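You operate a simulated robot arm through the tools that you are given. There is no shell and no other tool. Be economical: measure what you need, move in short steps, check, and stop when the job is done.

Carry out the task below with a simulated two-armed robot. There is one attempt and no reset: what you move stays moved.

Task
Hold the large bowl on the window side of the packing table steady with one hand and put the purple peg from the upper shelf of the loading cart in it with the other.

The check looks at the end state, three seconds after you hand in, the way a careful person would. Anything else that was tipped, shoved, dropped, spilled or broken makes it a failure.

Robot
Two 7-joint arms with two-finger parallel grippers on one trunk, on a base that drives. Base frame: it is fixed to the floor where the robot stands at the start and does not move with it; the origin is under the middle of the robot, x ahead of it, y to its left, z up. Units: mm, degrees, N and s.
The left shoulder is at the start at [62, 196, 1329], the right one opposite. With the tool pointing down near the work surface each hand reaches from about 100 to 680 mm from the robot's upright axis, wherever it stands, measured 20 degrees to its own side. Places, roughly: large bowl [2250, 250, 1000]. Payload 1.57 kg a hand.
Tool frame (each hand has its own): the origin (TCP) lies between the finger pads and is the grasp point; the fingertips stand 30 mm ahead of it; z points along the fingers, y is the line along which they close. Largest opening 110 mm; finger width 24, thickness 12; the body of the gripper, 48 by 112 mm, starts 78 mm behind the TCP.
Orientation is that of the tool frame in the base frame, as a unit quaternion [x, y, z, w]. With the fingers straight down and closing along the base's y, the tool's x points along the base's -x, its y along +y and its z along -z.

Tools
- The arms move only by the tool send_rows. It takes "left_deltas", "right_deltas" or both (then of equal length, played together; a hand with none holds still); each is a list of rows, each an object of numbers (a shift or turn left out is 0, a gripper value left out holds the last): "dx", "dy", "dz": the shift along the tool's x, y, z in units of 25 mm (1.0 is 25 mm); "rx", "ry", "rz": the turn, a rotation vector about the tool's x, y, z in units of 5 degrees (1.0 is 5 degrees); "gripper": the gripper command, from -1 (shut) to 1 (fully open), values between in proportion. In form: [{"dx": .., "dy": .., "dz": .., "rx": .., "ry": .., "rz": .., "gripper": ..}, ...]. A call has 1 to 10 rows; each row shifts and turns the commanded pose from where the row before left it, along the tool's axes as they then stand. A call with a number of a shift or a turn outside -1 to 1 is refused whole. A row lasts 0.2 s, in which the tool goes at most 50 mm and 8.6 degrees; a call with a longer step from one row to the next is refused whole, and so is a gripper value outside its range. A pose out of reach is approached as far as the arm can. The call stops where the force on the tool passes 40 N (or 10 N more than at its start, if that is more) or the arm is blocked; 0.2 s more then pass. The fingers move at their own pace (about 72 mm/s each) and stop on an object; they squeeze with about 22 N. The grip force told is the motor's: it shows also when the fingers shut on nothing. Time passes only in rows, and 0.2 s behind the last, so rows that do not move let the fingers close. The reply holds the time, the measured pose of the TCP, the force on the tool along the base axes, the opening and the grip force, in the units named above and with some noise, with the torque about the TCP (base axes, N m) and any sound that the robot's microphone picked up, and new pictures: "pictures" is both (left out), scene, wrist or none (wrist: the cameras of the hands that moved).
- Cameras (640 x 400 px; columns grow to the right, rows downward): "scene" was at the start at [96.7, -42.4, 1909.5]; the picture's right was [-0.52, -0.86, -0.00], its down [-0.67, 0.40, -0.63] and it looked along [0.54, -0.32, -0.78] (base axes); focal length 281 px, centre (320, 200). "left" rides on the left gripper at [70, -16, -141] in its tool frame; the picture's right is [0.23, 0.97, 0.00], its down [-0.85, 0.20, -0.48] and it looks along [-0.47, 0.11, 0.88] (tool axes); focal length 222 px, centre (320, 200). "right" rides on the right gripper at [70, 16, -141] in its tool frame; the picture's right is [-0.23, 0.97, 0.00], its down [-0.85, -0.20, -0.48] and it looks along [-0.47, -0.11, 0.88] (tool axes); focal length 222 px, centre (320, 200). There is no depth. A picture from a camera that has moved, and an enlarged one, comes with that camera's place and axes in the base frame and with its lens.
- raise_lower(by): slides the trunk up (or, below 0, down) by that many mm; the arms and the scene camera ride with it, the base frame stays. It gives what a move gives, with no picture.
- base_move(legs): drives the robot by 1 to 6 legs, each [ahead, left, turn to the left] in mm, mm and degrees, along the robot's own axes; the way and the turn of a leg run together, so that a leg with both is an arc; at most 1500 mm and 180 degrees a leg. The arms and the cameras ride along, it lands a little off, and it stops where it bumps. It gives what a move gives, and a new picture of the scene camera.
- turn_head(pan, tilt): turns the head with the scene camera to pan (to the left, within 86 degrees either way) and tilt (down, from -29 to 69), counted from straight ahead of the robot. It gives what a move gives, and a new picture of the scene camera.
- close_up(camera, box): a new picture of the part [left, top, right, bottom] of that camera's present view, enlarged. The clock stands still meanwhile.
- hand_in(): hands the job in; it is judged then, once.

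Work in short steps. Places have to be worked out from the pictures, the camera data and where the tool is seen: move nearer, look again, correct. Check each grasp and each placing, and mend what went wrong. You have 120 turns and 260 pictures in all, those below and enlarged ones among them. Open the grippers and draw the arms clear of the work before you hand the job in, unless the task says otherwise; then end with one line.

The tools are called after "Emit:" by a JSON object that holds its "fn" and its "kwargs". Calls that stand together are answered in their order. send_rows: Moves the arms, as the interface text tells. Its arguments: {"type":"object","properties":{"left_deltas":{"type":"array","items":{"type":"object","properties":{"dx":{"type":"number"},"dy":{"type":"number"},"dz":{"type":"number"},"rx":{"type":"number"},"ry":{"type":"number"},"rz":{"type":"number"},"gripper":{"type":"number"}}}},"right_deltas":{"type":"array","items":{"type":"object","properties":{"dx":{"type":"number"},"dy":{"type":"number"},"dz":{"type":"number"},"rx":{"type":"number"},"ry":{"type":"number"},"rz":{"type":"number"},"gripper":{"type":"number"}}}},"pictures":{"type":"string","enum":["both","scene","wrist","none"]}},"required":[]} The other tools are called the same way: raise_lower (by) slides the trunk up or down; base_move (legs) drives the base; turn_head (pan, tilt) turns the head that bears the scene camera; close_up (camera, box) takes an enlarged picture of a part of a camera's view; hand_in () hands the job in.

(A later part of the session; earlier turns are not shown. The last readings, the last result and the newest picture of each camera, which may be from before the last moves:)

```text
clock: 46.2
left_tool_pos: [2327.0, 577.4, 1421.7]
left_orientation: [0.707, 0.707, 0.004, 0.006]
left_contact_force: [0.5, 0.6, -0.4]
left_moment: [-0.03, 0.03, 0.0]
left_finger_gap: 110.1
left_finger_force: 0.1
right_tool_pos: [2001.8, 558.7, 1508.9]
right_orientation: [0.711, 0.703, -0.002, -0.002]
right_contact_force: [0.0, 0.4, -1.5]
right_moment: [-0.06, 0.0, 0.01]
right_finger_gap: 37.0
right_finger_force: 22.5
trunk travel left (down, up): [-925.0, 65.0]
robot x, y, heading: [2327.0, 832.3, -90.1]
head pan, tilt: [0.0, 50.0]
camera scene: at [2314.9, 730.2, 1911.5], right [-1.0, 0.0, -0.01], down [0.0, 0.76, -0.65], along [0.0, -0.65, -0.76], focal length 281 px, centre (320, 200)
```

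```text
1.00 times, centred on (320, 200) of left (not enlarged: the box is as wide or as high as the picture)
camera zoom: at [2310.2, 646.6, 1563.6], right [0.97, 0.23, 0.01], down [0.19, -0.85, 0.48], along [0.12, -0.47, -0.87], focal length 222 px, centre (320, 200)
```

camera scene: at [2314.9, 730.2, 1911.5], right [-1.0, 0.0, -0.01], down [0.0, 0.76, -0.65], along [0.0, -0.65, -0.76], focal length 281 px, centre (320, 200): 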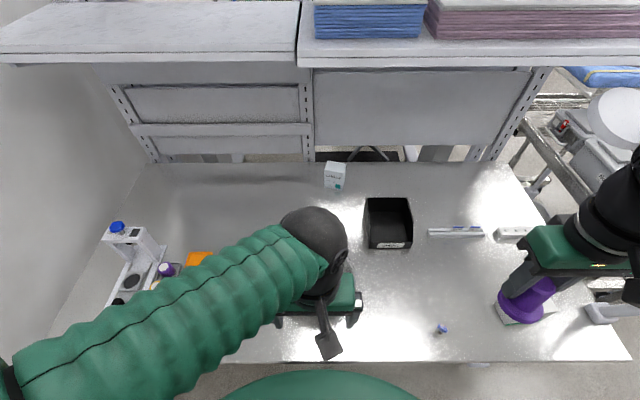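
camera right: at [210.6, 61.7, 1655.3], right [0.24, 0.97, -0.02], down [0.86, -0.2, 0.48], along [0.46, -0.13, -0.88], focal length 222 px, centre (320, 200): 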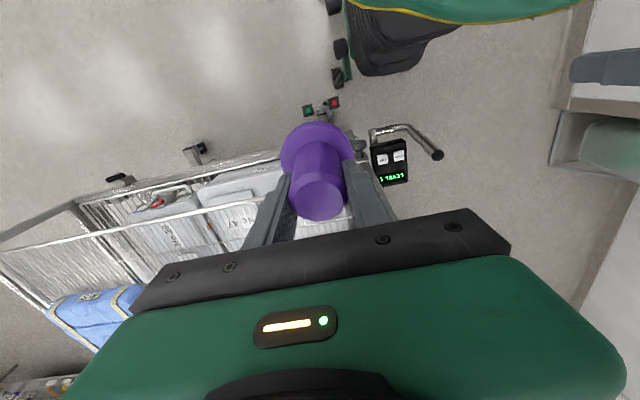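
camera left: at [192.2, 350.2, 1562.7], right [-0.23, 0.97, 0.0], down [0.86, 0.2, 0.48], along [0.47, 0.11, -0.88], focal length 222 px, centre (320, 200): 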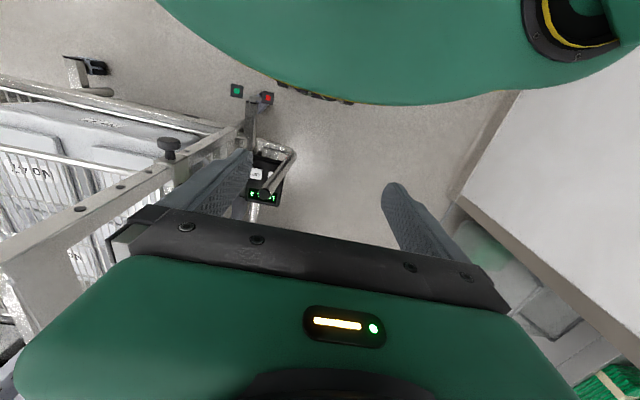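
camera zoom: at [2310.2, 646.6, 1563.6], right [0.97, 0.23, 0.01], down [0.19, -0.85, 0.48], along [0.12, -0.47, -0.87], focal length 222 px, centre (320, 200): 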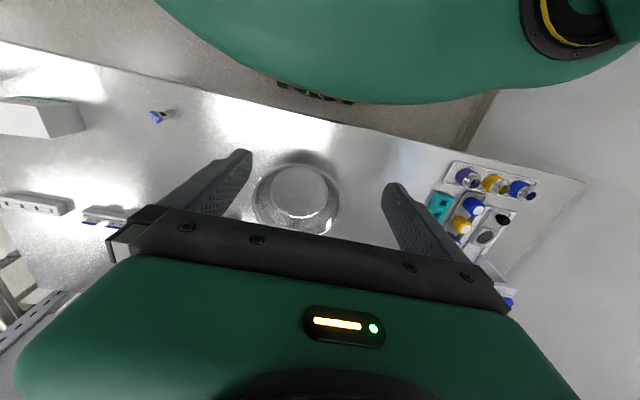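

Triangulation with both wrist cameras puts the rim centre near [2323, 330], rim z≈1000, radius ≈127. Bring the left hand above the +x rim at a safe height and look.

Emit:
{"fn": "send_rows", "kwargs": {"left_deltas": [{"dx": -1, "dy": 0.5}, {"dx": -1, "dy": 0.5}, {"dx": -1, "dy": 0.5}, {"dx": -1, "dy": 0.5}, {"dx": -1, "dy": 0.5}, {"dx": -1, "dy": 0.5}, {"dx": -1, "dy": 0.5}, {"dx": -1, "dy": 0.5}, {"dx": -1, "dy": 0.5}, {"dx": -1, "dy": 0.5}], "pictures": "none"}}

Emit:
{"fn": "send_rows", "kwargs": {"left_deltas": [{"dz": 1}, {"dz": 1}, {"dz": 1}, {"dz": 1}, {"dz": 1}, {"dz": 1}, {"dz": 1}, {"dz": 1}, {"dz": 1}, {}], "pictures": "both"}}

Emit:
{"fn": "close_up", "kwargs": {"camera": "right", "box": [320, 60, 640, 260]}}

```text
clock: 48.4
left_tool_pos: [2461.9, 318.3, 1422.7]
left_orientation: [0.707, 0.707, 0.004, 0.002]
left_contact_force: [-0.3, 1.0, 0.0]
left_moment: [0.0, 0.02, -0.01]
left_finger_gap: 110.3
left_finger_force: 0.0
right_tool_pos: [2011.5, 550.9, 1509.6]
right_orientation: [0.711, 0.703, -0.001, -0.006]
right_contact_force: [0.5, 0.4, -1.0]
right_moment: [0.0, 0.01, 0.02]
right_finger_gap: 36.7
right_finger_force: 22.0
trunk travel left (down, up): [-925.0, 65.0]
robot x, y, heading: [2325.9, 832.3, -90.3]
head pan, tilt: [0.0, 50.0]
```

```text
clock: 50.6
left_tool_pos: [2460.9, 320.7, 1197.7]
left_orientation: [0.707, 0.707, 0.003, 0.003]
left_contact_force: [-0.3, 0.6, 0.2]
left_moment: [0.02, -0.01, -0.01]
left_finger_gap: 109.9
left_finger_force: 0.2
right_tool_pos: [2008.4, 551.7, 1509.4]
right_orientation: [0.712, 0.703, -0.002, -0.005]
right_contact_force: [0.4, 0.4, 0.3]
right_moment: [0.02, 0.0, 0.01]
right_finger_gap: 37.1
right_finger_force: 21.7
trunk travel left (down, up): [-925.0, 65.0]
robot x, y, heading: [2325.1, 830.1, -90.3]
head pan, tilt: [0.0, 50.0]
camera scene: at [2324.4, 720.3, 1910.9], right [-1.0, 0.0, 0.0], down [0.0, 0.77, -0.64], along [0.0, -0.64, -0.77], focal length 281 px, centre (320, 200)
camera left: at [2443.7, 390.0, 1339.7], right [0.97, 0.23, 0.01], down [0.2, -0.86, 0.48], along [0.12, -0.47, -0.88], focal length 222 px, centre (320, 200)
```

scene: 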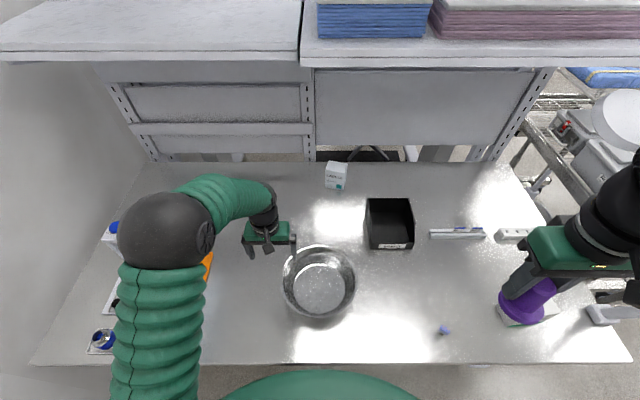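
left: 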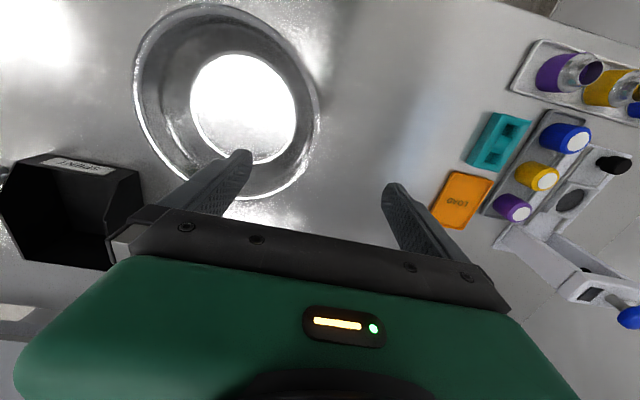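

```text
2.00 times, centred on (480, 160) of right
camera zoom: at [2026.6, 621.0, 1651.8], right [0.97, -0.24, -0.01], down [-0.21, -0.85, 0.48], along [-0.12, -0.46, -0.88], focal length 444 px, centre (0, 280)
```

zoom: 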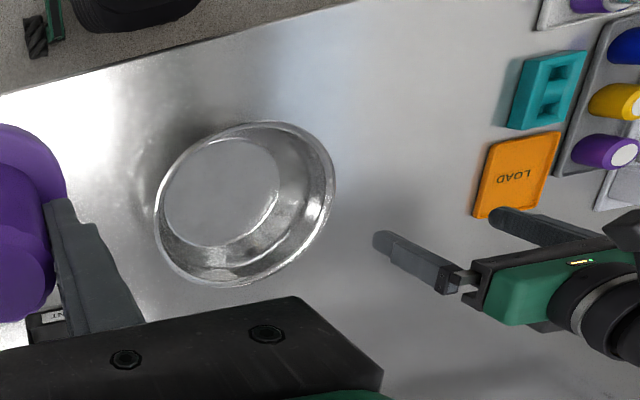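

With the hand out of the way: rim centre ≈[2327, 325], rim z≈1000, bottom ≈922, wall sloping ~30°. I narrow the left gripper to 60 mm, tilt it 25° to match the wall, and come lower for a look.

Emit:
{"fn": "send_rows", "kwargs": {"left_deltas": [{"rx": 1, "gripper": 0.1}, {"rx": 1}, {"rx": 1}, {"rx": 1}, {"rx": 1}, {"dz": 0.8, "dy": 0.37}, {"dz": 0.8, "dy": 0.37}, {"dz": 0.8, "dy": 0.37}, {"dz": 0.8, "dy": 0.37}, {"dz": 0.8, "dy": 0.37}], "pictures": "both"}}

Emit:
{"fn": "close_up", "kwargs": {"camera": "right", "box": [320, 60, 640, 260]}}

Emit:
{"fn": "close_up", "kwargs": {"camera": "scene", "box": [220, 200, 400, 320]}}

```text
clock: 52.8
left_tool_pos: [2462.1, 318.7, 1086.9]
left_orientation: [0.691, 0.691, -0.15, -0.15]
left_contact_force: [-0.4, 0.1, -0.5]
left_moment: [0.05, 0.03, 0.03]
left_finger_gap: 60.5
left_finger_force: 0.1
right_tool_pos: [2011.4, 552.6, 1508.9]
right_orientation: [0.711, 0.703, -0.002, -0.005]
right_contact_force: [-0.4, -0.9, -1.0]
right_moment: [-0.01, -0.03, 0.01]
right_finger_gap: 36.7
right_finger_force: 22.6
trunk travel left (down, up): [-925.0, 65.0]
robot x, y, heading: [2328.2, 829.9, -90.3]
head pan, tilt: [0.0, 50.0]
camera scene: at [2325.8, 719.6, 1910.9], right [-1.0, 0.0, 0.0], down [0.0, 0.77, -0.64], along [0.0, -0.64, -0.77], focal length 281 px, centre (320, 200)
camera left: at [2507.4, 388.6, 1222.9], right [0.89, 0.23, -0.4], down [0.38, -0.86, 0.35], along [-0.27, -0.47, -0.84], focal length 222 px, centre (320, 200)
```

scene: 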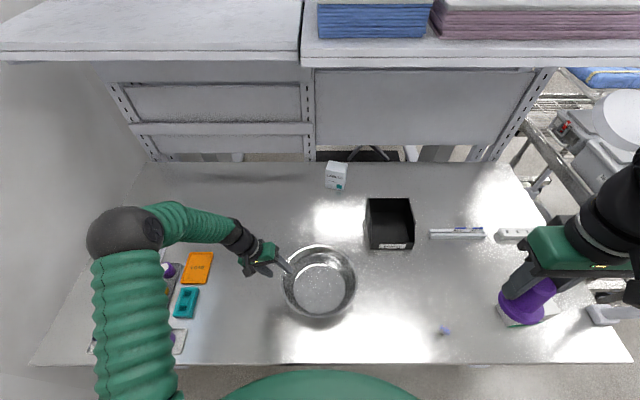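
left: 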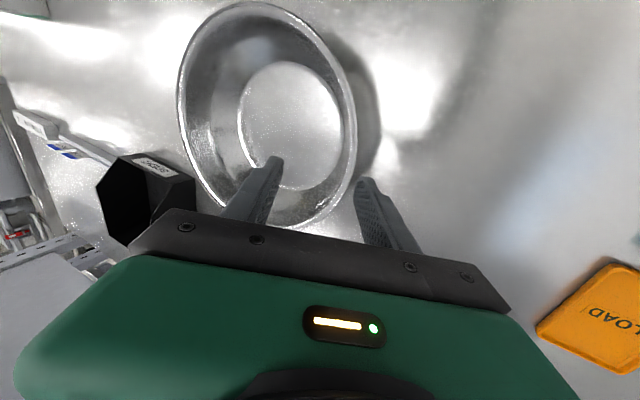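

```text
2.00 times, centred on (480, 160) of right
camera zoom: at [2027.8, 620.4, 1651.9], right [0.97, -0.24, -0.01], down [-0.2, -0.86, 0.48], along [-0.12, -0.46, -0.88], focal length 444 px, centre (0, 280)
```

zoom: 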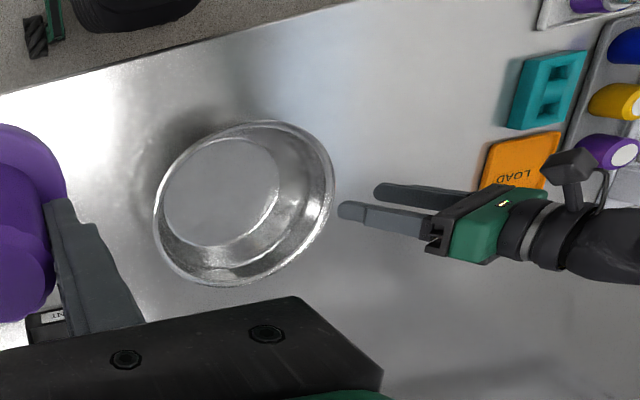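

```text
3.33 times, centred on (310, 260) of scene
camera zoom: at [2325.8, 719.6, 1910.9], right [-1.0, 0.0, 0.0], down [0.0, 0.77, -0.64], along [0.0, -0.64, -0.77], focal length 938 px, centre (353, 0)
```

zoom: 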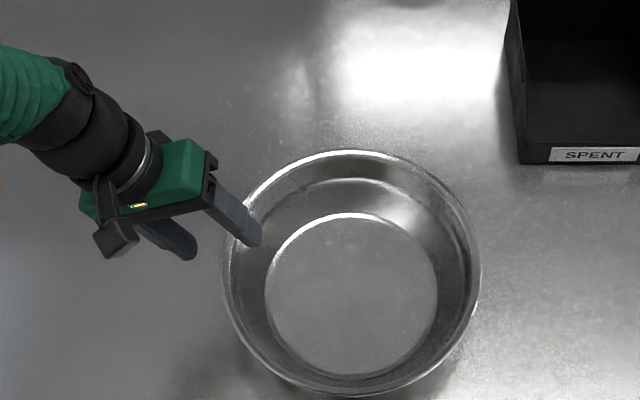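

Rim at +x side is about [2456, 325, 1005]; the hand is aligned with it. Descend 75 mm so the rim sits between the fingertips.

Emit:
{"fn": "send_rows", "kwargs": {"left_deltas": [{"dz": 0.7, "dy": 0.27}, {"dz": 0.7, "dy": 0.27}, {"dz": 0.7, "dy": 0.27}, {"dz": 0.5, "dy": 0.2}, {"dz": 0.2, "dy": 0.08}], "pictures": "wrist"}}

Emit:
{"fn": "close_up", "kwargs": {"camera": "scene", "box": [220, 200, 400, 320]}}

Emit:
{"fn": "close_up", "kwargs": {"camera": "right", "box": [380, 80, 580, 205]}}

```text
clock: 54.0
left_tool_pos: [2458.1, 321.1, 1013.4]
left_orientation: [0.691, 0.691, -0.15, -0.151]
left_contact_force: [0.2, 0.0, -0.6]
left_moment: [-0.02, -0.02, -0.02]
left_finger_gap: 60.5
left_finger_force: 0.0
right_tool_pos: [2009.5, 553.1, 1509.2]
right_orientation: [0.712, 0.702, -0.002, -0.006]
right_contact_force: [0.6, -0.2, -1.4]
right_moment: [0.0, 0.03, -0.03]
right_finger_gap: 37.0
right_finger_force: 21.7
trunk travel left (down, up): [-925.0, 65.0]
robot x, y, heading: [2324.3, 833.0, -90.0]
head pan, tilt: [0.0, 50.0]
camera left: at [2502.1, 390.8, 1147.8], right [0.89, 0.23, -0.4], down [0.38, -0.86, 0.35], along [-0.27, -0.47, -0.84], focal length 222 px, centre (320, 200)
```

left: 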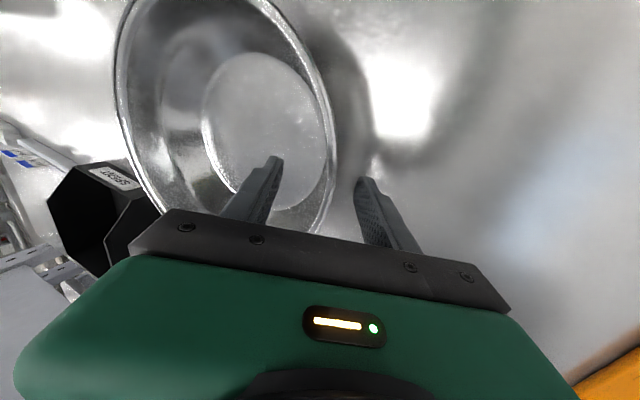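

```text
3.33 times, centred on (310, 260) of scene
camera zoom: at [2325.5, 720.3, 1910.9], right [-1.0, 0.0, 0.0], down [0.0, 0.77, -0.64], along [0.0, -0.64, -0.77], focal length 938 px, centre (353, 0)
```

zoom: 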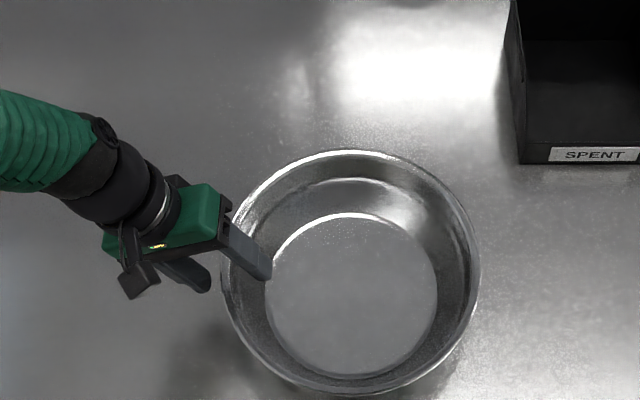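

```text
3.20 times, centred on (480, 142) of right
camera zoom: at [2027.6, 621.1, 1652.0], right [0.97, -0.24, -0.01], down [-0.2, -0.85, 0.48], along [-0.12, -0.46, -0.88], focal length 711 px, centre (-192, 384)
```

zoom: 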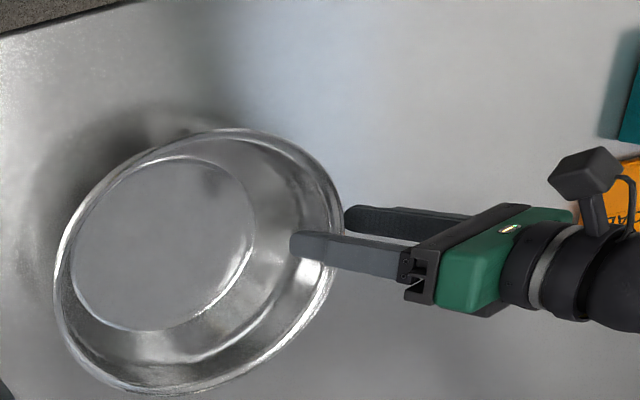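

The rim lies between the fingers but ~7 mm toward the outer one; I shift by that and close gently, watching the force.

Emit:
{"fn": "send_rows", "kwargs": {"left_deltas": [{"dy": 0.28, "dz": -0.1}, {"gripper": -0.3}, {"gripper": -0.5}, {"gripper": -0.6}, {"gripper": -0.7}, {}], "pictures": "wrist"}}

Emit:
{"fn": "close_up", "kwargs": {"camera": "scene", "box": [220, 200, 400, 320]}}

```text
clock: 55.4
left_tool_pos: [2465.1, 321.7, 1012.9]
left_orientation: [0.691, 0.691, -0.15, -0.15]
left_contact_force: [1.0, 0.3, 0.0]
left_moment: [0.0, 0.02, 0.01]
left_finger_gap: 16.5
left_finger_force: 0.0
right_tool_pos: [2009.8, 552.4, 1510.0]
right_orientation: [0.711, 0.703, -0.002, -0.005]
right_contact_force: [0.0, -0.6, -0.1]
right_moment: [-0.01, -0.02, 0.02]
right_finger_gap: 36.8
right_finger_force: 22.2
trunk travel left (down, up): [-925.0, 65.0]
robot x, y, heading: [2326.6, 830.6, -90.1]
head pan, tilt: [0.0, 50.0]
camera left: at [2509.7, 390.7, 1146.9], right [0.89, 0.23, -0.4], down [0.38, -0.86, 0.35], along [-0.27, -0.47, -0.84], focal length 222 px, centre (320, 200)
```

left: 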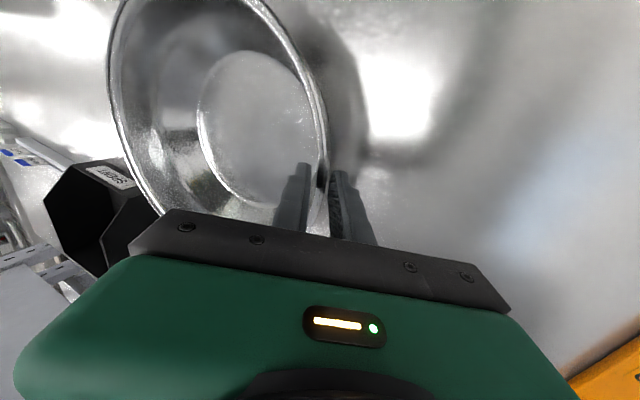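

```text
3.33 times, centred on (310, 260) of scene
camera zoom: at [2325.4, 720.5, 1910.9], right [-1.0, 0.0, 0.0], down [0.0, 0.77, -0.64], along [0.0, -0.64, -0.77], focal length 938 px, centre (353, 0)
```

zoom: 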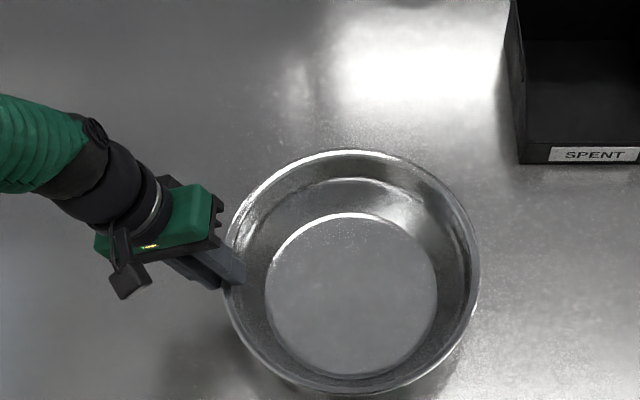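

The rim is centred in a 16 mm gap and the bowl has not moved. Close to hold it.

Emit:
{"fn": "send_rows", "kwargs": {"left_deltas": [{"gripper": -0.85}, {"gripper": -0.95}, {"gripper": -1}, {"gripper": -1}], "pictures": "wrist"}}

Emit:
{"fn": "close_up", "kwargs": {"camera": "scene", "box": [220, 200, 400, 320]}}

```text
clock: 56.4
left_tool_pos: [2465.1, 320.4, 1011.8]
left_orientation: [0.691, 0.691, -0.149, -0.151]
left_contact_force: [-2.5, -2.4, 3.9]
left_moment: [0.24, 0.09, 0.25]
left_finger_gap: 10.5
left_finger_force: 22.0
right_tool_pos: [2007.5, 552.2, 1509.0]
right_orientation: [0.712, 0.702, -0.001, -0.004]
right_contact_force: [0.1, 0.1, -0.2]
right_moment: [0.01, -0.01, -0.02]
right_finger_gap: 36.9
right_finger_force: 21.8
trunk travel left (down, up): [-925.0, 65.0]
robot x, y, heading: [2325.4, 834.5, -90.1]
head pan, tilt: [0.0, 50.0]
camera left: at [2508.7, 390.4, 1147.1], right [0.89, 0.23, -0.4], down [0.38, -0.85, 0.35], along [-0.26, -0.47, -0.84], focal length 222 px, centre (320, 200)
```

left: 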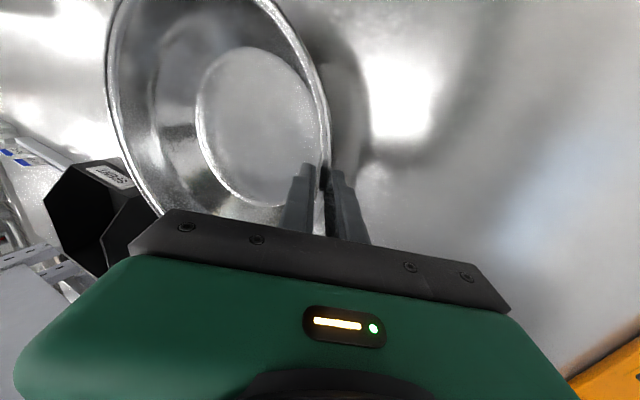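

```text
3.33 times, centred on (310, 260) of scene
camera zoom: at [2323.9, 720.3, 1911.0], right [-1.0, 0.0, 0.0], down [0.0, 0.77, -0.64], along [0.0, -0.64, -0.77], focal length 938 px, centre (353, 0)
```

zoom: 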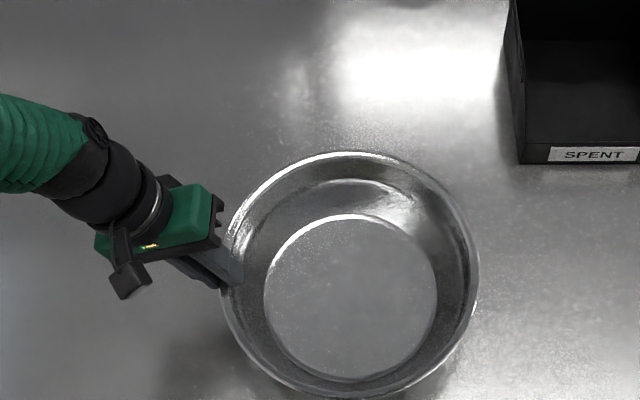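

Bowl is held (10.5 mm wall, 22 N) and stands as before. Now carry the peg over the bowl at the present height.

Emit:
{"fn": "send_rows", "kwargs": {"right_deltas": [{"dx": -0.78, "dy": 1}, {"dx": -0.78, "dy": 1}, {"dx": -0.78, "dy": 1}, {"dx": -0.78, "dy": 1}, {"dx": -0.78, "dy": 1}, {"dx": -0.78, "dy": 1}, {"dx": -0.78, "dy": 1}, {"dx": -0.78, "dy": 1}, {"dx": -0.78, "dy": 1}, {"dx": -0.78, "dy": 1}], "pictures": "both"}}

```text
clock: 58.6
left_tool_pos: [2464.5, 320.7, 1010.9]
left_orientation: [0.691, 0.691, -0.15, -0.151]
left_contact_force: [-4.7, 0.5, 5.8]
left_moment: [0.32, 0.27, 0.12]
left_finger_gap: 10.1
left_finger_force: 21.5
right_tool_pos: [2259.9, 353.7, 1506.4]
right_orientation: [0.711, 0.703, -0.001, -0.005]
right_contact_force: [0.8, 0.2, -1.1]
right_moment: [0.03, -0.01, -0.02]
right_finger_gap: 36.7
right_finger_force: 22.1
trunk travel left (down, up): [-925.0, 65.0]
robot x, y, heading: [2329.6, 832.7, -90.2]
head pan, tilt: [0.0, 50.0]
camera scene: at [2326.8, 718.0, 1910.9], right [-1.0, 0.0, 0.0], down [0.0, 0.77, -0.64], along [0.0, -0.64, -0.77], focal length 281 px, centre (320, 200)
camera right: at [2277.2, 422.5, 1648.0], right [0.97, -0.24, -0.01], down [-0.2, -0.86, 0.48], along [-0.12, -0.46, -0.88], focal length 222 px, centre (320, 200)
```

scene: 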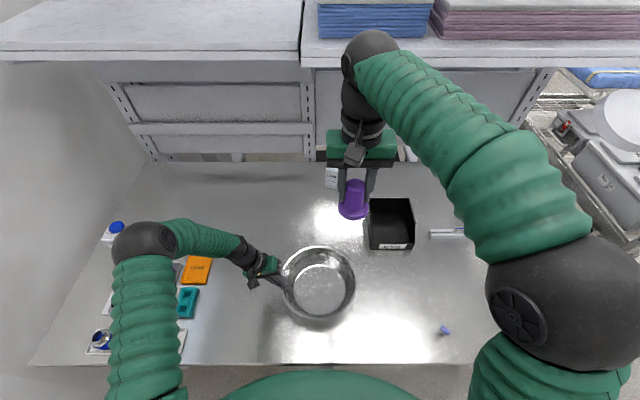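
right: 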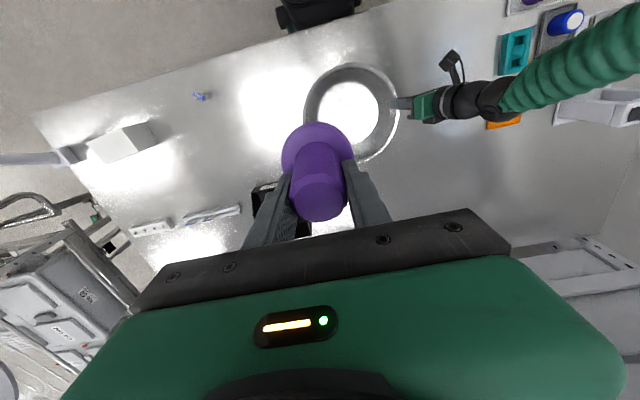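

Peg is nearly over the bowl. Shift the last 48/-28 mm and descend to z≈1260.

Emit:
{"fn": "send_rows", "kwargs": {"right_deltas": [{"dx": -0.6, "dy": 1}, {"dx": -0.52, "dy": 0.95}, {"dz": 1}, {"dz": 1}, {"dz": 1}, {"dz": 1}, {"dz": 1}, {"dz": 1}, {"dz": 1}, {"dz": 1}], "pictures": "none"}}

Emit:
{"fn": "send_rows", "kwargs": {"right_deltas": [{"dz": 1}, {"dz": 1}, {"dz": 1}, {"dz": 1}, {"dz": 1}, {"dz": 0.5}], "pictures": "both"}}

Emit:
{"fn": "close_up", "kwargs": {"camera": "left", "box": [0, 0, 640, 400]}}

```text
clock: 60.8
left_tool_pos: [2464.9, 321.3, 1011.0]
left_orientation: [0.691, 0.691, -0.15, -0.151]
left_contact_force: [-0.2, -0.5, 6.1]
left_moment: [0.44, 0.01, 0.04]
left_finger_gap: 10.4
left_finger_force: 22.0
right_tool_pos: [2303.5, 327.2, 1305.2]
right_orientation: [0.711, 0.703, -0.003, -0.005]
right_contact_force: [-0.7, -0.7, 0.7]
right_moment: [0.01, 0.02, -0.01]
right_finger_gap: 37.0
right_finger_force: 22.1
trunk travel left (down, up): [-925.0, 65.0]
robot x, y, heading: [2327.6, 833.4, -90.0]
head pan, tilt: [0.0, 50.0]
```

```text
clock: 62.2
left_tool_pos: [2465.8, 321.2, 1011.2]
left_orientation: [0.691, 0.691, -0.15, -0.15]
left_contact_force: [-0.2, -1.8, 6.2]
left_moment: [0.32, -0.03, 0.13]
left_finger_gap: 10.3
left_finger_force: 21.8
right_tool_pos: [2302.0, 327.8, 1168.4]
right_orientation: [0.711, 0.703, -0.002, -0.004]
right_contact_force: [0.6, 0.6, -0.9]
right_moment: [0.0, -0.03, 0.01]
right_finger_gap: 37.0
right_finger_force: 21.9
trunk travel left (down, up): [-925.0, 65.0]
robot x, y, heading: [2324.1, 832.8, -90.4]
head pan, tilt: [0.0, 50.0]
camera scene: at [2326.6, 718.9, 1910.9], right [-1.0, 0.0, 0.0], down [0.0, 0.77, -0.64], along [0.0, -0.64, -0.77], focal length 281 px, centre (320, 200)
camera right: at [2320.8, 396.5, 1309.6], right [0.97, -0.24, -0.01], down [-0.2, -0.85, 0.48], along [-0.12, -0.46, -0.88], focal length 222 px, centre (320, 200)
```

scene: 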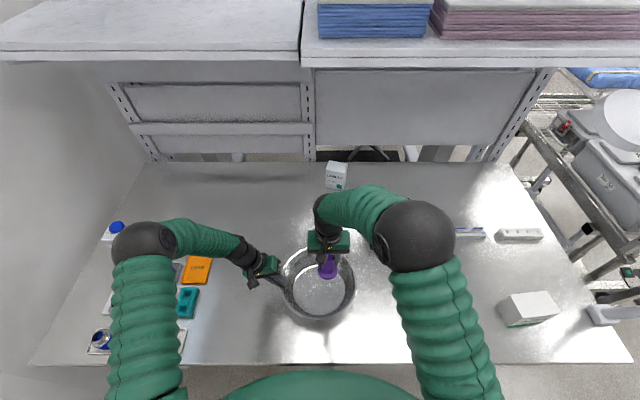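
right: 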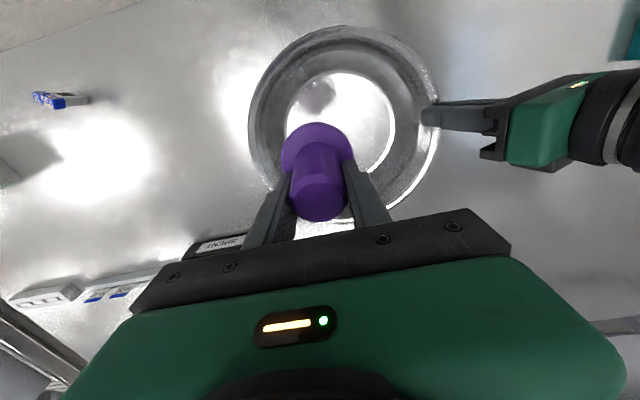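

```text
1.00 times, centred on (320, 200) of left (not enlarged: the box is as wide or as high as the picture)
camera zoom: at [2510.4, 390.7, 1146.9], right [0.89, 0.23, -0.4], down [0.38, -0.86, 0.35], along [-0.27, -0.47, -0.84], focal length 222 px, centre (320, 200)
```

zoom: 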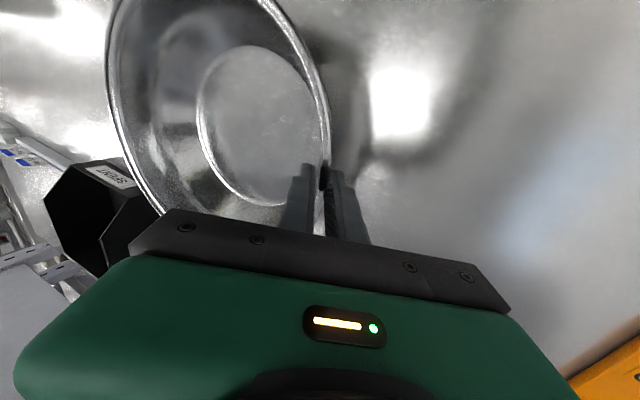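

Bowl floor centre ≈[2330, 318]. Shift +14/-8 mm and lower to z≈1010.

Emit:
{"fn": "send_rows", "kwargs": {"right_deltas": [{"dx": -0.3, "dy": 0.6}, {"dz": 0.9}, {"dz": 0.9}, {"dz": 0.9}, {"dz": 0.9}, {"dz": 0.9}, {"dz": 0.9}, {"dz": 0.7}, {"dz": 0.3}], "pictures": "both"}}

Emit:
{"fn": "close_up", "kwargs": {"camera": "left", "box": [0, 0, 640, 400]}}

```text
clock: 64.2
left_tool_pos: [2465.2, 321.3, 1011.4]
left_orientation: [0.691, 0.691, -0.151, -0.151]
left_contact_force: [-0.2, -2.0, 5.7]
left_moment: [0.24, -0.04, 0.15]
left_finger_gap: 10.4
left_finger_force: 22.1
right_tool_pos: [2316.0, 320.5, 1007.8]
right_orientation: [0.712, 0.703, -0.002, -0.006]
right_contact_force: [-0.9, -0.5, 0.0]
right_moment: [0.01, 0.0, 0.01]
right_finger_gap: 37.2
right_finger_force: 22.4
trunk travel left (down, up): [-925.0, 65.0]
robot x, y, heading: [2329.5, 832.9, -90.2]
head pan, tilt: [0.0, 50.0]
camera scene: at [2326.6, 718.6, 1910.9], right [-1.0, 0.0, 0.0], down [0.0, 0.77, -0.64], along [0.0, -0.64, -0.77], focal length 281 px, centre (320, 200)
camera right: at [2334.2, 389.3, 1149.6], right [0.97, -0.24, -0.01], down [-0.2, -0.85, 0.48], along [-0.12, -0.46, -0.88], focal length 222 px, centre (320, 200)
```

scene: 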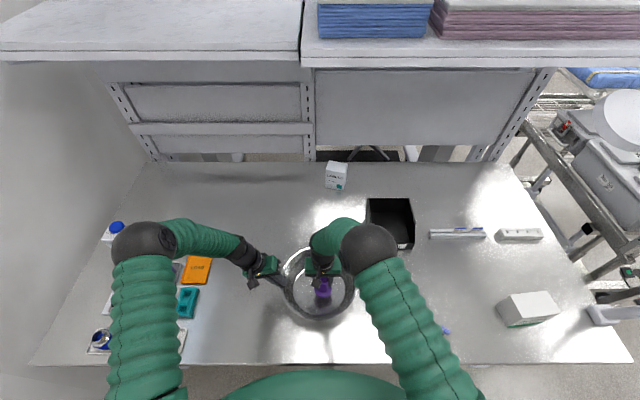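
right: 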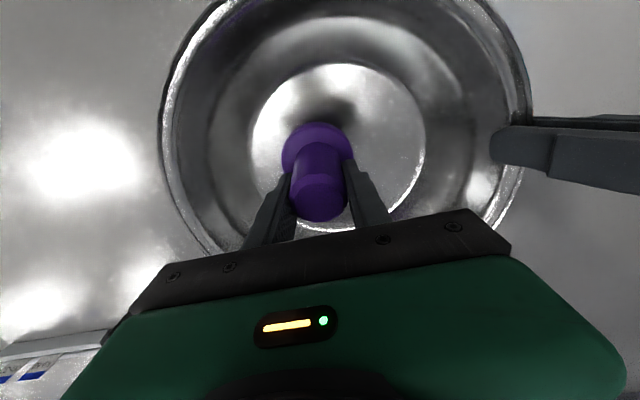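

```text
1.00 times, centred on (320, 200) of left (not enlarged: the box is as wide or as high as the picture)
camera zoom: at [2510.4, 390.7, 1146.8], right [0.89, 0.23, -0.4], down [0.38, -0.86, 0.35], along [-0.27, -0.47, -0.84], focal length 222 px, centre (320, 200)
```

zoom: 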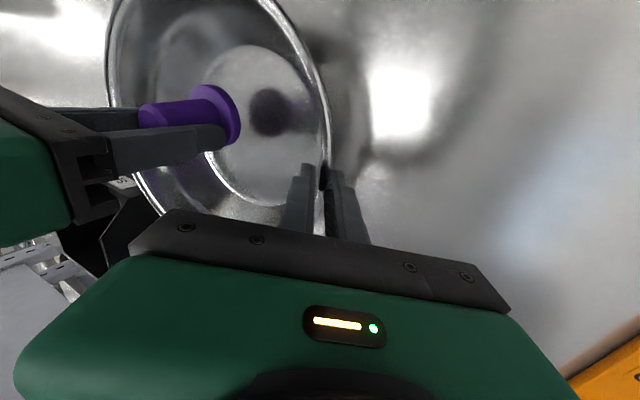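

The peg is ~30 mm above the bowl floor (its reflection shows). Lower 20 mm and read the force.

Emit:
{"fn": "send_rows", "kwargs": {"right_deltas": [{"dz": 0.2}, {"dz": 0.2}, {"dz": 0.2}, {"dz": 0.2}], "pictures": "none"}}

Emit:
{"fn": "close_up", "kwargs": {"camera": "left", "box": [80, 20, 400, 220]}}

```text
clock: 65.2
left_tool_pos: [2465.9, 320.8, 1012.2]
left_orientation: [0.691, 0.691, -0.151, -0.15]
left_contact_force: [-1.3, -2.5, 6.6]
left_moment: [0.26, 0.0, 0.17]
left_finger_gap: 10.5
left_finger_force: 22.0
right_tool_pos: [2315.5, 319.5, 988.6]
right_orientation: [0.711, 0.703, -0.002, -0.005]
right_contact_force: [0.5, 0.3, -0.2]
right_moment: [-0.02, 0.01, -0.02]
right_finger_gap: 37.0
right_finger_force: 21.6
trunk travel left (down, up): [-925.0, 65.0]
robot x, y, heading: [2324.3, 831.3, -89.9]
head pan, tilt: [0.0, 50.0]
```

```text
2.00 times, centred on (240, 120) of left
camera zoom: at [2510.3, 390.6, 1146.8], right [0.89, 0.23, -0.4], down [0.38, -0.86, 0.35], along [-0.27, -0.47, -0.84], focal length 444 px, centre (480, 360)
```

zoom: 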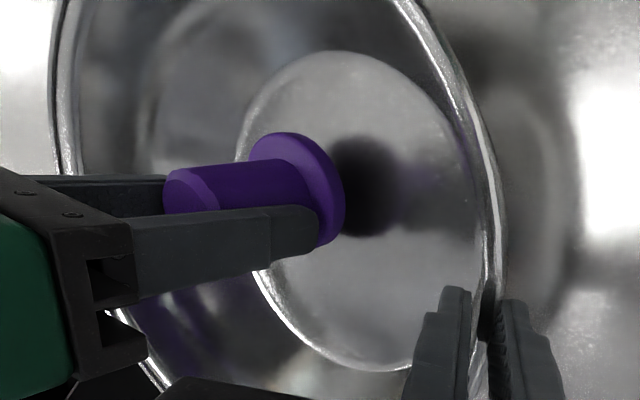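

Still a small gap (~10–12 mm). Lower in 3 mm steps.

Emit:
{"fn": "send_rows", "kwargs": {"right_deltas": [{"dz": 0.12}, {"dz": 0.12}, {"dz": 0.1}, {}], "pictures": "none"}}

Emit:
{"fn": "close_up", "kwargs": {"camera": "left", "box": [80, 20, 400, 220]}}

```text
clock: 66.2
left_tool_pos: [2465.7, 321.7, 1011.7]
left_orientation: [0.69, 0.692, -0.151, -0.151]
left_contact_force: [-0.4, -2.3, 5.6]
left_moment: [0.18, -0.02, 0.16]
left_finger_gap: 10.5
left_finger_force: 21.5
right_tool_pos: [2316.2, 320.7, 979.2]
right_orientation: [0.712, 0.702, -0.002, -0.005]
right_contact_force: [0.3, 0.2, 0.0]
right_moment: [-0.01, 0.01, -0.04]
right_finger_gap: 36.9
right_finger_force: 22.0
trunk travel left (down, up): [-925.0, 65.0]
robot x, y, heading: [2327.2, 829.2, -90.0]
head pan, tilt: [0.0, 50.0]
```

```text
2.00 times, centred on (240, 120) of left
camera zoom: at [2510.3, 390.6, 1146.8], right [0.89, 0.23, -0.4], down [0.38, -0.86, 0.35], along [-0.27, -0.47, -0.84], focal length 444 px, centre (480, 360)
```

zoom: 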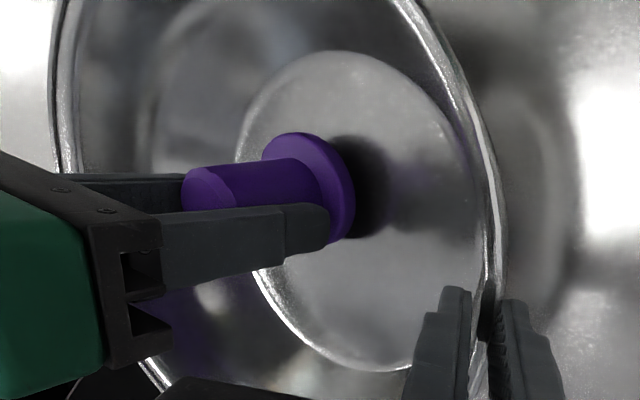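

Still a small gap; continue in 3 mm steps until contact.

Emit:
{"fn": "send_rows", "kwargs": {"right_deltas": [{"dz": 0.12}, {"dz": 0.12}, {"dz": 0.12}, {}], "pictures": "none"}}

Emit:
{"fn": "close_up", "kwargs": {"camera": "left", "box": [80, 20, 400, 220]}}

```text
clock: 67.2
left_tool_pos: [2465.6, 320.9, 1011.6]
left_orientation: [0.691, 0.69, -0.151, -0.151]
left_contact_force: [-0.9, -3.0, 5.0]
left_moment: [0.18, 0.02, 0.17]
left_finger_gap: 10.8
left_finger_force: 21.9
right_tool_pos: [2315.2, 319.7, 970.3]
right_orientation: [0.711, 0.703, -0.003, -0.005]
right_contact_force: [0.2, 0.2, -0.1]
right_moment: [0.0, 0.04, -0.01]
right_finger_gap: 37.1
right_finger_force: 22.0
trunk travel left (down, up): [-925.0, 65.0]
robot x, y, heading: [2326.8, 835.7, -90.0]
head pan, tilt: [0.0, 50.0]
```

```text
2.00 times, centred on (240, 120) of left
camera zoom: at [2510.3, 390.6, 1146.8], right [0.89, 0.23, -0.4], down [0.38, -0.86, 0.35], along [-0.27, -0.47, -0.84], focal length 444 px, centre (480, 360)
```

zoom: 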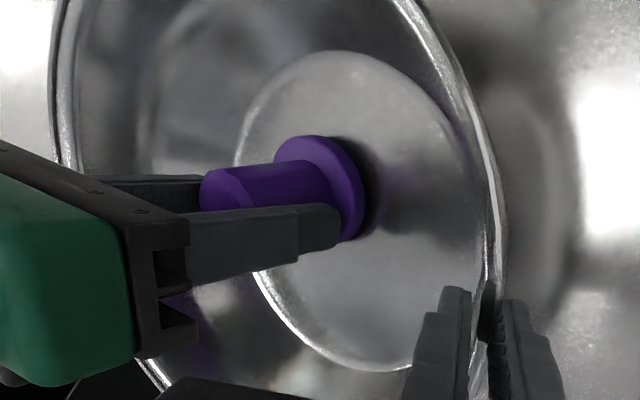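

Shadow nearly closed; ~5 mm left.

Emit:
{"fn": "send_rows", "kwargs": {"right_deltas": [{"dz": 0.08}, {"dz": 0.08}, {"dz": 0.08}, {}], "pictures": "none"}}

Emit:
{"fn": "close_up", "kwargs": {"camera": "left", "box": [80, 20, 400, 220]}}

```text
clock: 68.2
left_tool_pos: [2465.7, 321.7, 1012.4]
left_orientation: [0.691, 0.691, -0.15, -0.15]
left_contact_force: [-5.2, -4.8, -5.5]
left_moment: [-0.55, -0.16, 0.66]
left_finger_gap: 10.6
left_finger_force: 21.4
right_tool_pos: [2317.3, 321.0, 965.8]
right_orientation: [0.711, 0.703, -0.003, -0.004]
right_contact_force: [3.4, 2.0, 18.0]
right_moment: [-0.25, -0.18, 0.08]
right_finger_gap: 37.5
right_finger_force: 22.2
trunk travel left (down, up): [-925.0, 65.0]
robot x, y, heading: [2324.5, 835.8, -90.0]
head pan, tilt: [0.0, 50.0]
```

```text
2.00 times, centred on (240, 120) of left
camera zoom: at [2510.1, 391.5, 1147.0], right [0.89, 0.23, -0.4], down [0.38, -0.85, 0.35], along [-0.27, -0.47, -0.84], focal length 444 px, centre (480, 360)
```

zoom: 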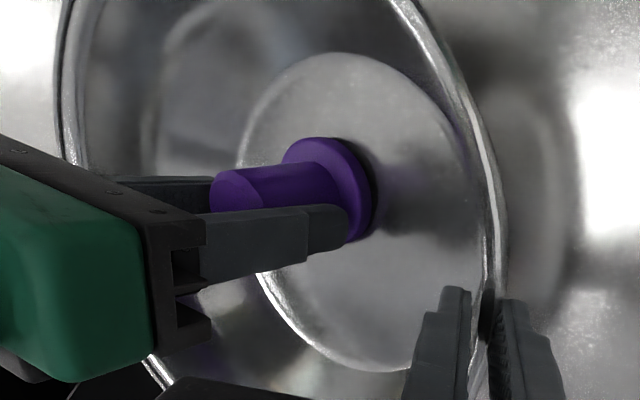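

Contact (18 N). Ease up 1.5 mm, then open the right gripper to ~65 mm.

Emit:
{"fn": "send_rows", "kwargs": {"right_deltas": [{"dz": -0.06}, {}, {"gripper": -0.2}, {"gripper": 0.0}, {"gripper": 0.15}, {}], "pictures": "wrist"}}

Emit:
{"fn": "close_up", "kwargs": {"camera": "left", "box": [80, 20, 400, 220]}}

```text
clock: 69.6
left_tool_pos: [2466.2, 322.2, 1012.2]
left_orientation: [0.691, 0.69, -0.151, -0.151]
left_contact_force: [-0.2, -0.1, 6.5]
left_moment: [0.51, -0.05, 0.09]
left_finger_gap: 10.6
left_finger_force: 21.7
right_tool_pos: [2315.3, 322.0, 967.1]
right_orientation: [0.711, 0.703, -0.002, -0.005]
right_contact_force: [-0.5, 0.5, 0.6]
right_moment: [-0.04, 0.03, 0.01]
right_finger_gap: 63.4
right_finger_force: 0.1
trunk travel left (down, up): [-925.0, 65.0]
robot x, y, heading: [2324.7, 834.3, -90.3]
head pan, tilt: [0.0, 50.0]
camera right: at [2334.2, 390.2, 1108.8], right [0.97, -0.24, -0.01], down [-0.2, -0.85, 0.48], along [-0.12, -0.46, -0.88], focal length 222 px, centre (320, 200)
```

right: 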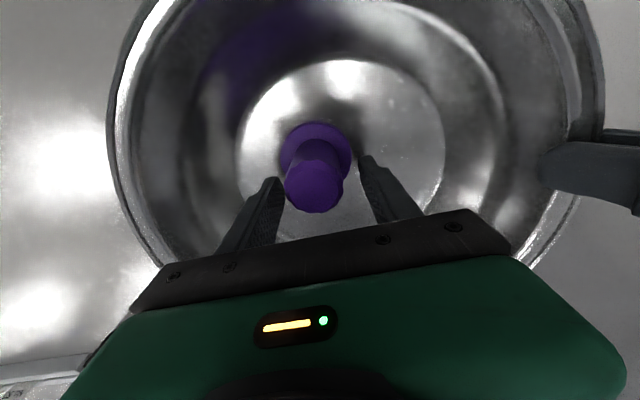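

```text
2.00 times, centred on (240, 120) of left
camera zoom: at [2510.5, 391.1, 1147.0], right [0.89, 0.23, -0.4], down [0.38, -0.86, 0.35], along [-0.27, -0.47, -0.84], focal length 444 px, centre (480, 360)
```

zoom: 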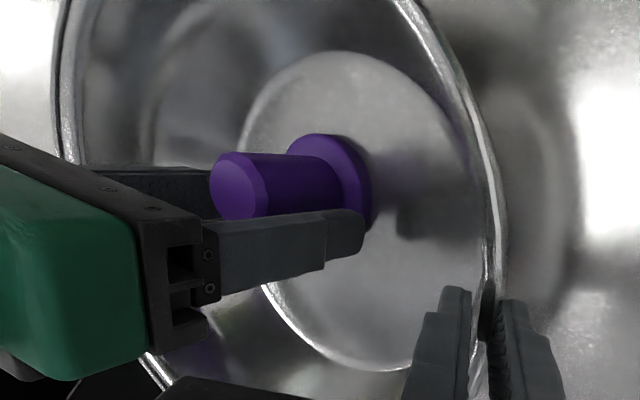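

The peg stands free in the bowl. Raise the right hand straight up.

Emit:
{"fn": "send_rows", "kwargs": {"right_deltas": [{"dz": -0.5}, {"dz": -0.8}, {"dz": -1}, {"dz": -1}, {"dz": -1}, {"dz": -1}, {"dz": -1}, {"dz": -1}, {"dz": -1}, {"dz": -1}], "pictures": "wrist"}}

Emit:
{"fn": "send_rows", "kwargs": {"right_deltas": [{"dx": 0.8, "dz": -1}, {"dx": 0.8, "dz": -1, "dy": -1}, {"dx": 0.8, "dz": -1, "dy": -1}, {"dx": 0.8, "dz": -1, "dy": -1}, {"dx": 0.8, "dz": -1, "dy": -1}, {"dx": 0.8, "dz": -0.5, "dy": -1}, {"dx": 0.5, "dy": -1}, {"dy": -1}], "pictures": "scene"}}

```text
clock: 71.8
left_tool_pos: [2467.0, 321.5, 1011.6]
left_orientation: [0.691, 0.691, -0.15, -0.15]
left_contact_force: [-0.2, -1.1, 4.8]
left_moment: [0.45, -0.11, 0.09]
left_finger_gap: 10.4
left_finger_force: 22.2
right_tool_pos: [2317.1, 319.5, 1199.6]
right_orientation: [0.712, 0.702, -0.002, -0.006]
right_contact_force: [0.9, 0.8, 1.0]
right_moment: [-0.01, 0.01, 0.01]
right_finger_gap: 63.6
right_finger_force: 0.1
trunk travel left (down, up): [-925.0, 65.0]
robot x, y, heading: [2325.7, 834.0, -90.2]
head pan, tilt: [0.0, 50.0]
camera right: at [2335.9, 388.7, 1341.9], right [0.97, -0.24, -0.01], down [-0.2, -0.86, 0.48], along [-0.12, -0.46, -0.88], focal length 222 px, centre (320, 200)
```

right: 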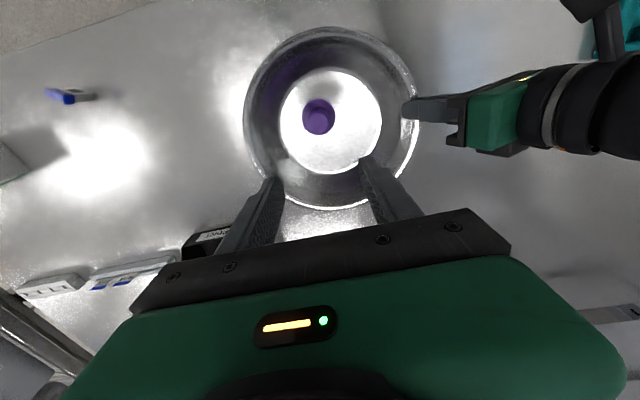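

```text
clock: 73.6
left_tool_pos: [2465.7, 320.7, 1013.1]
left_orientation: [0.691, 0.691, -0.15, -0.15]
left_contact_force: [3.1, -1.1, 5.6]
left_moment: [0.45, -0.19, 0.09]
left_finger_gap: 10.4
left_finger_force: 22.0
right_tool_pos: [2142.8, 453.8, 1338.8]
right_orientation: [0.711, 0.703, -0.002, -0.005]
right_contact_force: [0.3, 0.4, 0.3]
right_moment: [-0.01, -0.02, 0.01]
right_finger_gap: 63.2
right_finger_force: 0.1
trunk travel left (down, up): [-925.0, 65.0]
robot x, y, heading: [2323.2, 832.9, -90.1]
head pan, tilt: [0.0, 50.0]
camera scene: at [2325.2, 720.5, 1911.0], right [-1.0, 0.0, 0.0], down [0.0, 0.77, -0.64], along [0.0, -0.64, -0.77], focal length 281 px, centre (320, 200)
```

scene: 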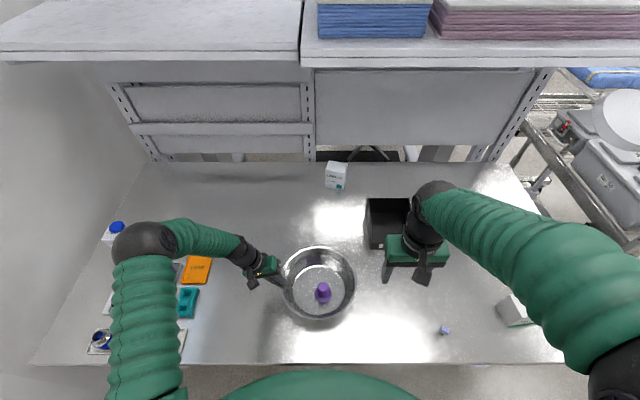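

The peg stands upright in the bowl. Release the left hand gently and withdraw it along its own axis.

Emit:
{"fn": "send_rows", "kwargs": {"left_deltas": [{"gripper": -0.7}, {"gripper": -0.4}, {"gripper": -0.1}, {"gripper": 0.1}, {}], "pictures": "wrist"}}

Emit:
{"fn": "send_rows", "kwargs": {"left_deltas": [{"dz": -0.4}, {"dz": -0.6}, {"dz": -0.8}, {"dz": -1}, {"dz": -1}, {"dz": -1}, {"dz": -1}, {"dz": -1}], "pictures": "both"}}

```text
clock: 74.8
left_tool_pos: [2465.5, 321.5, 1011.8]
left_orientation: [0.691, 0.691, -0.15, -0.15]
left_contact_force: [-0.4, 0.4, 0.5]
left_moment: [-0.02, 0.01, -0.02]
left_finger_gap: 60.4
left_finger_force: 0.1
right_tool_pos: [2145.0, 452.8, 1338.0]
right_orientation: [0.711, 0.703, -0.003, -0.006]
right_contact_force: [-0.9, 0.1, 0.6]
right_moment: [-0.03, -0.05, -0.01]
right_finger_gap: 63.4
right_finger_force: 0.0
trunk travel left (down, up): [-925.0, 65.0]
robot x, y, heading: [2324.4, 833.1, -90.3]
head pan, tilt: [0.0, 50.0]
camera left: at [2510.1, 390.6, 1146.8], right [0.89, 0.23, -0.4], down [0.38, -0.86, 0.35], along [-0.27, -0.47, -0.84], focal length 222 px, centre (320, 200)
```

left: 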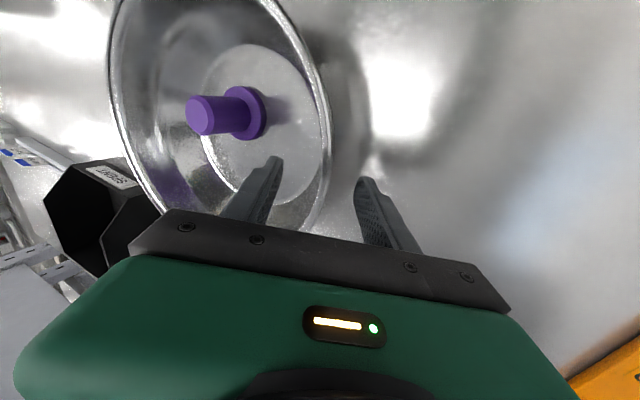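

```text
clock: 76.6
left_tool_pos: [2538.0, 321.1, 1165.7]
left_orientation: [0.691, 0.691, -0.15, -0.15]
left_contact_force: [1.1, 0.3, -0.1]
left_moment: [0.02, 0.04, -0.04]
left_finger_gap: 60.4
left_finger_force: 0.1
right_tool_pos: [2145.7, 453.4, 1338.2]
right_orientation: [0.711, 0.703, -0.003, -0.005]
right_contact_force: [0.5, 1.0, -0.7]
right_moment: [-0.03, -0.02, -0.04]
right_finger_gap: 63.2
right_finger_force: 0.1
trunk travel left (down, up): [-925.0, 65.0]
robot x, y, heading: [2328.9, 829.0, -90.1]
head pan, tilt: [0.0, 50.0]
camera scene: at [2326.6, 721.1, 1910.9], right [-1.0, 0.0, 0.0], down [0.0, 0.77, -0.64], along [0.0, -0.64, -0.77], focal length 281 px, centre (320, 200)
camera left: at [2581.9, 391.4, 1301.6], right [0.89, 0.23, -0.4], down [0.38, -0.86, 0.35], along [-0.27, -0.47, -0.84], focal length 222 px, centre (320, 200)
```

scene: 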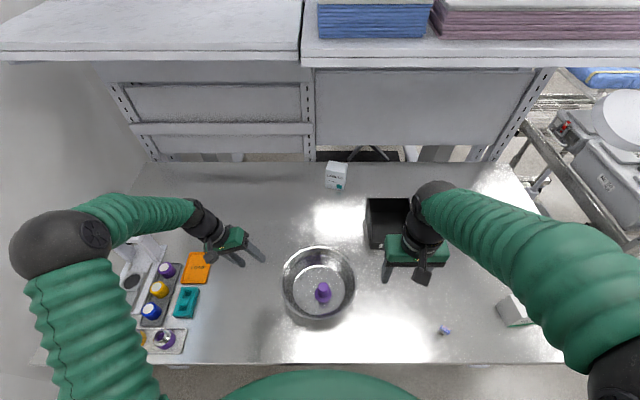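
left: 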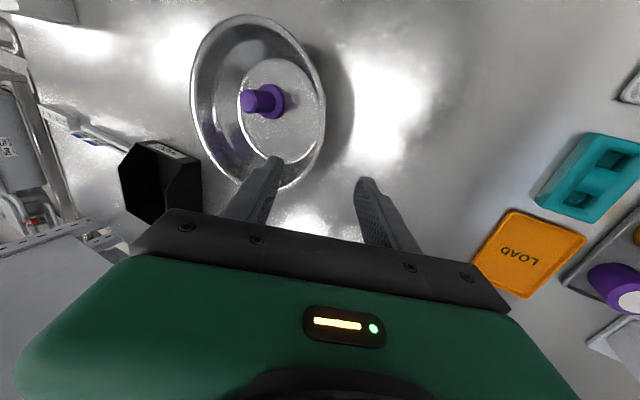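

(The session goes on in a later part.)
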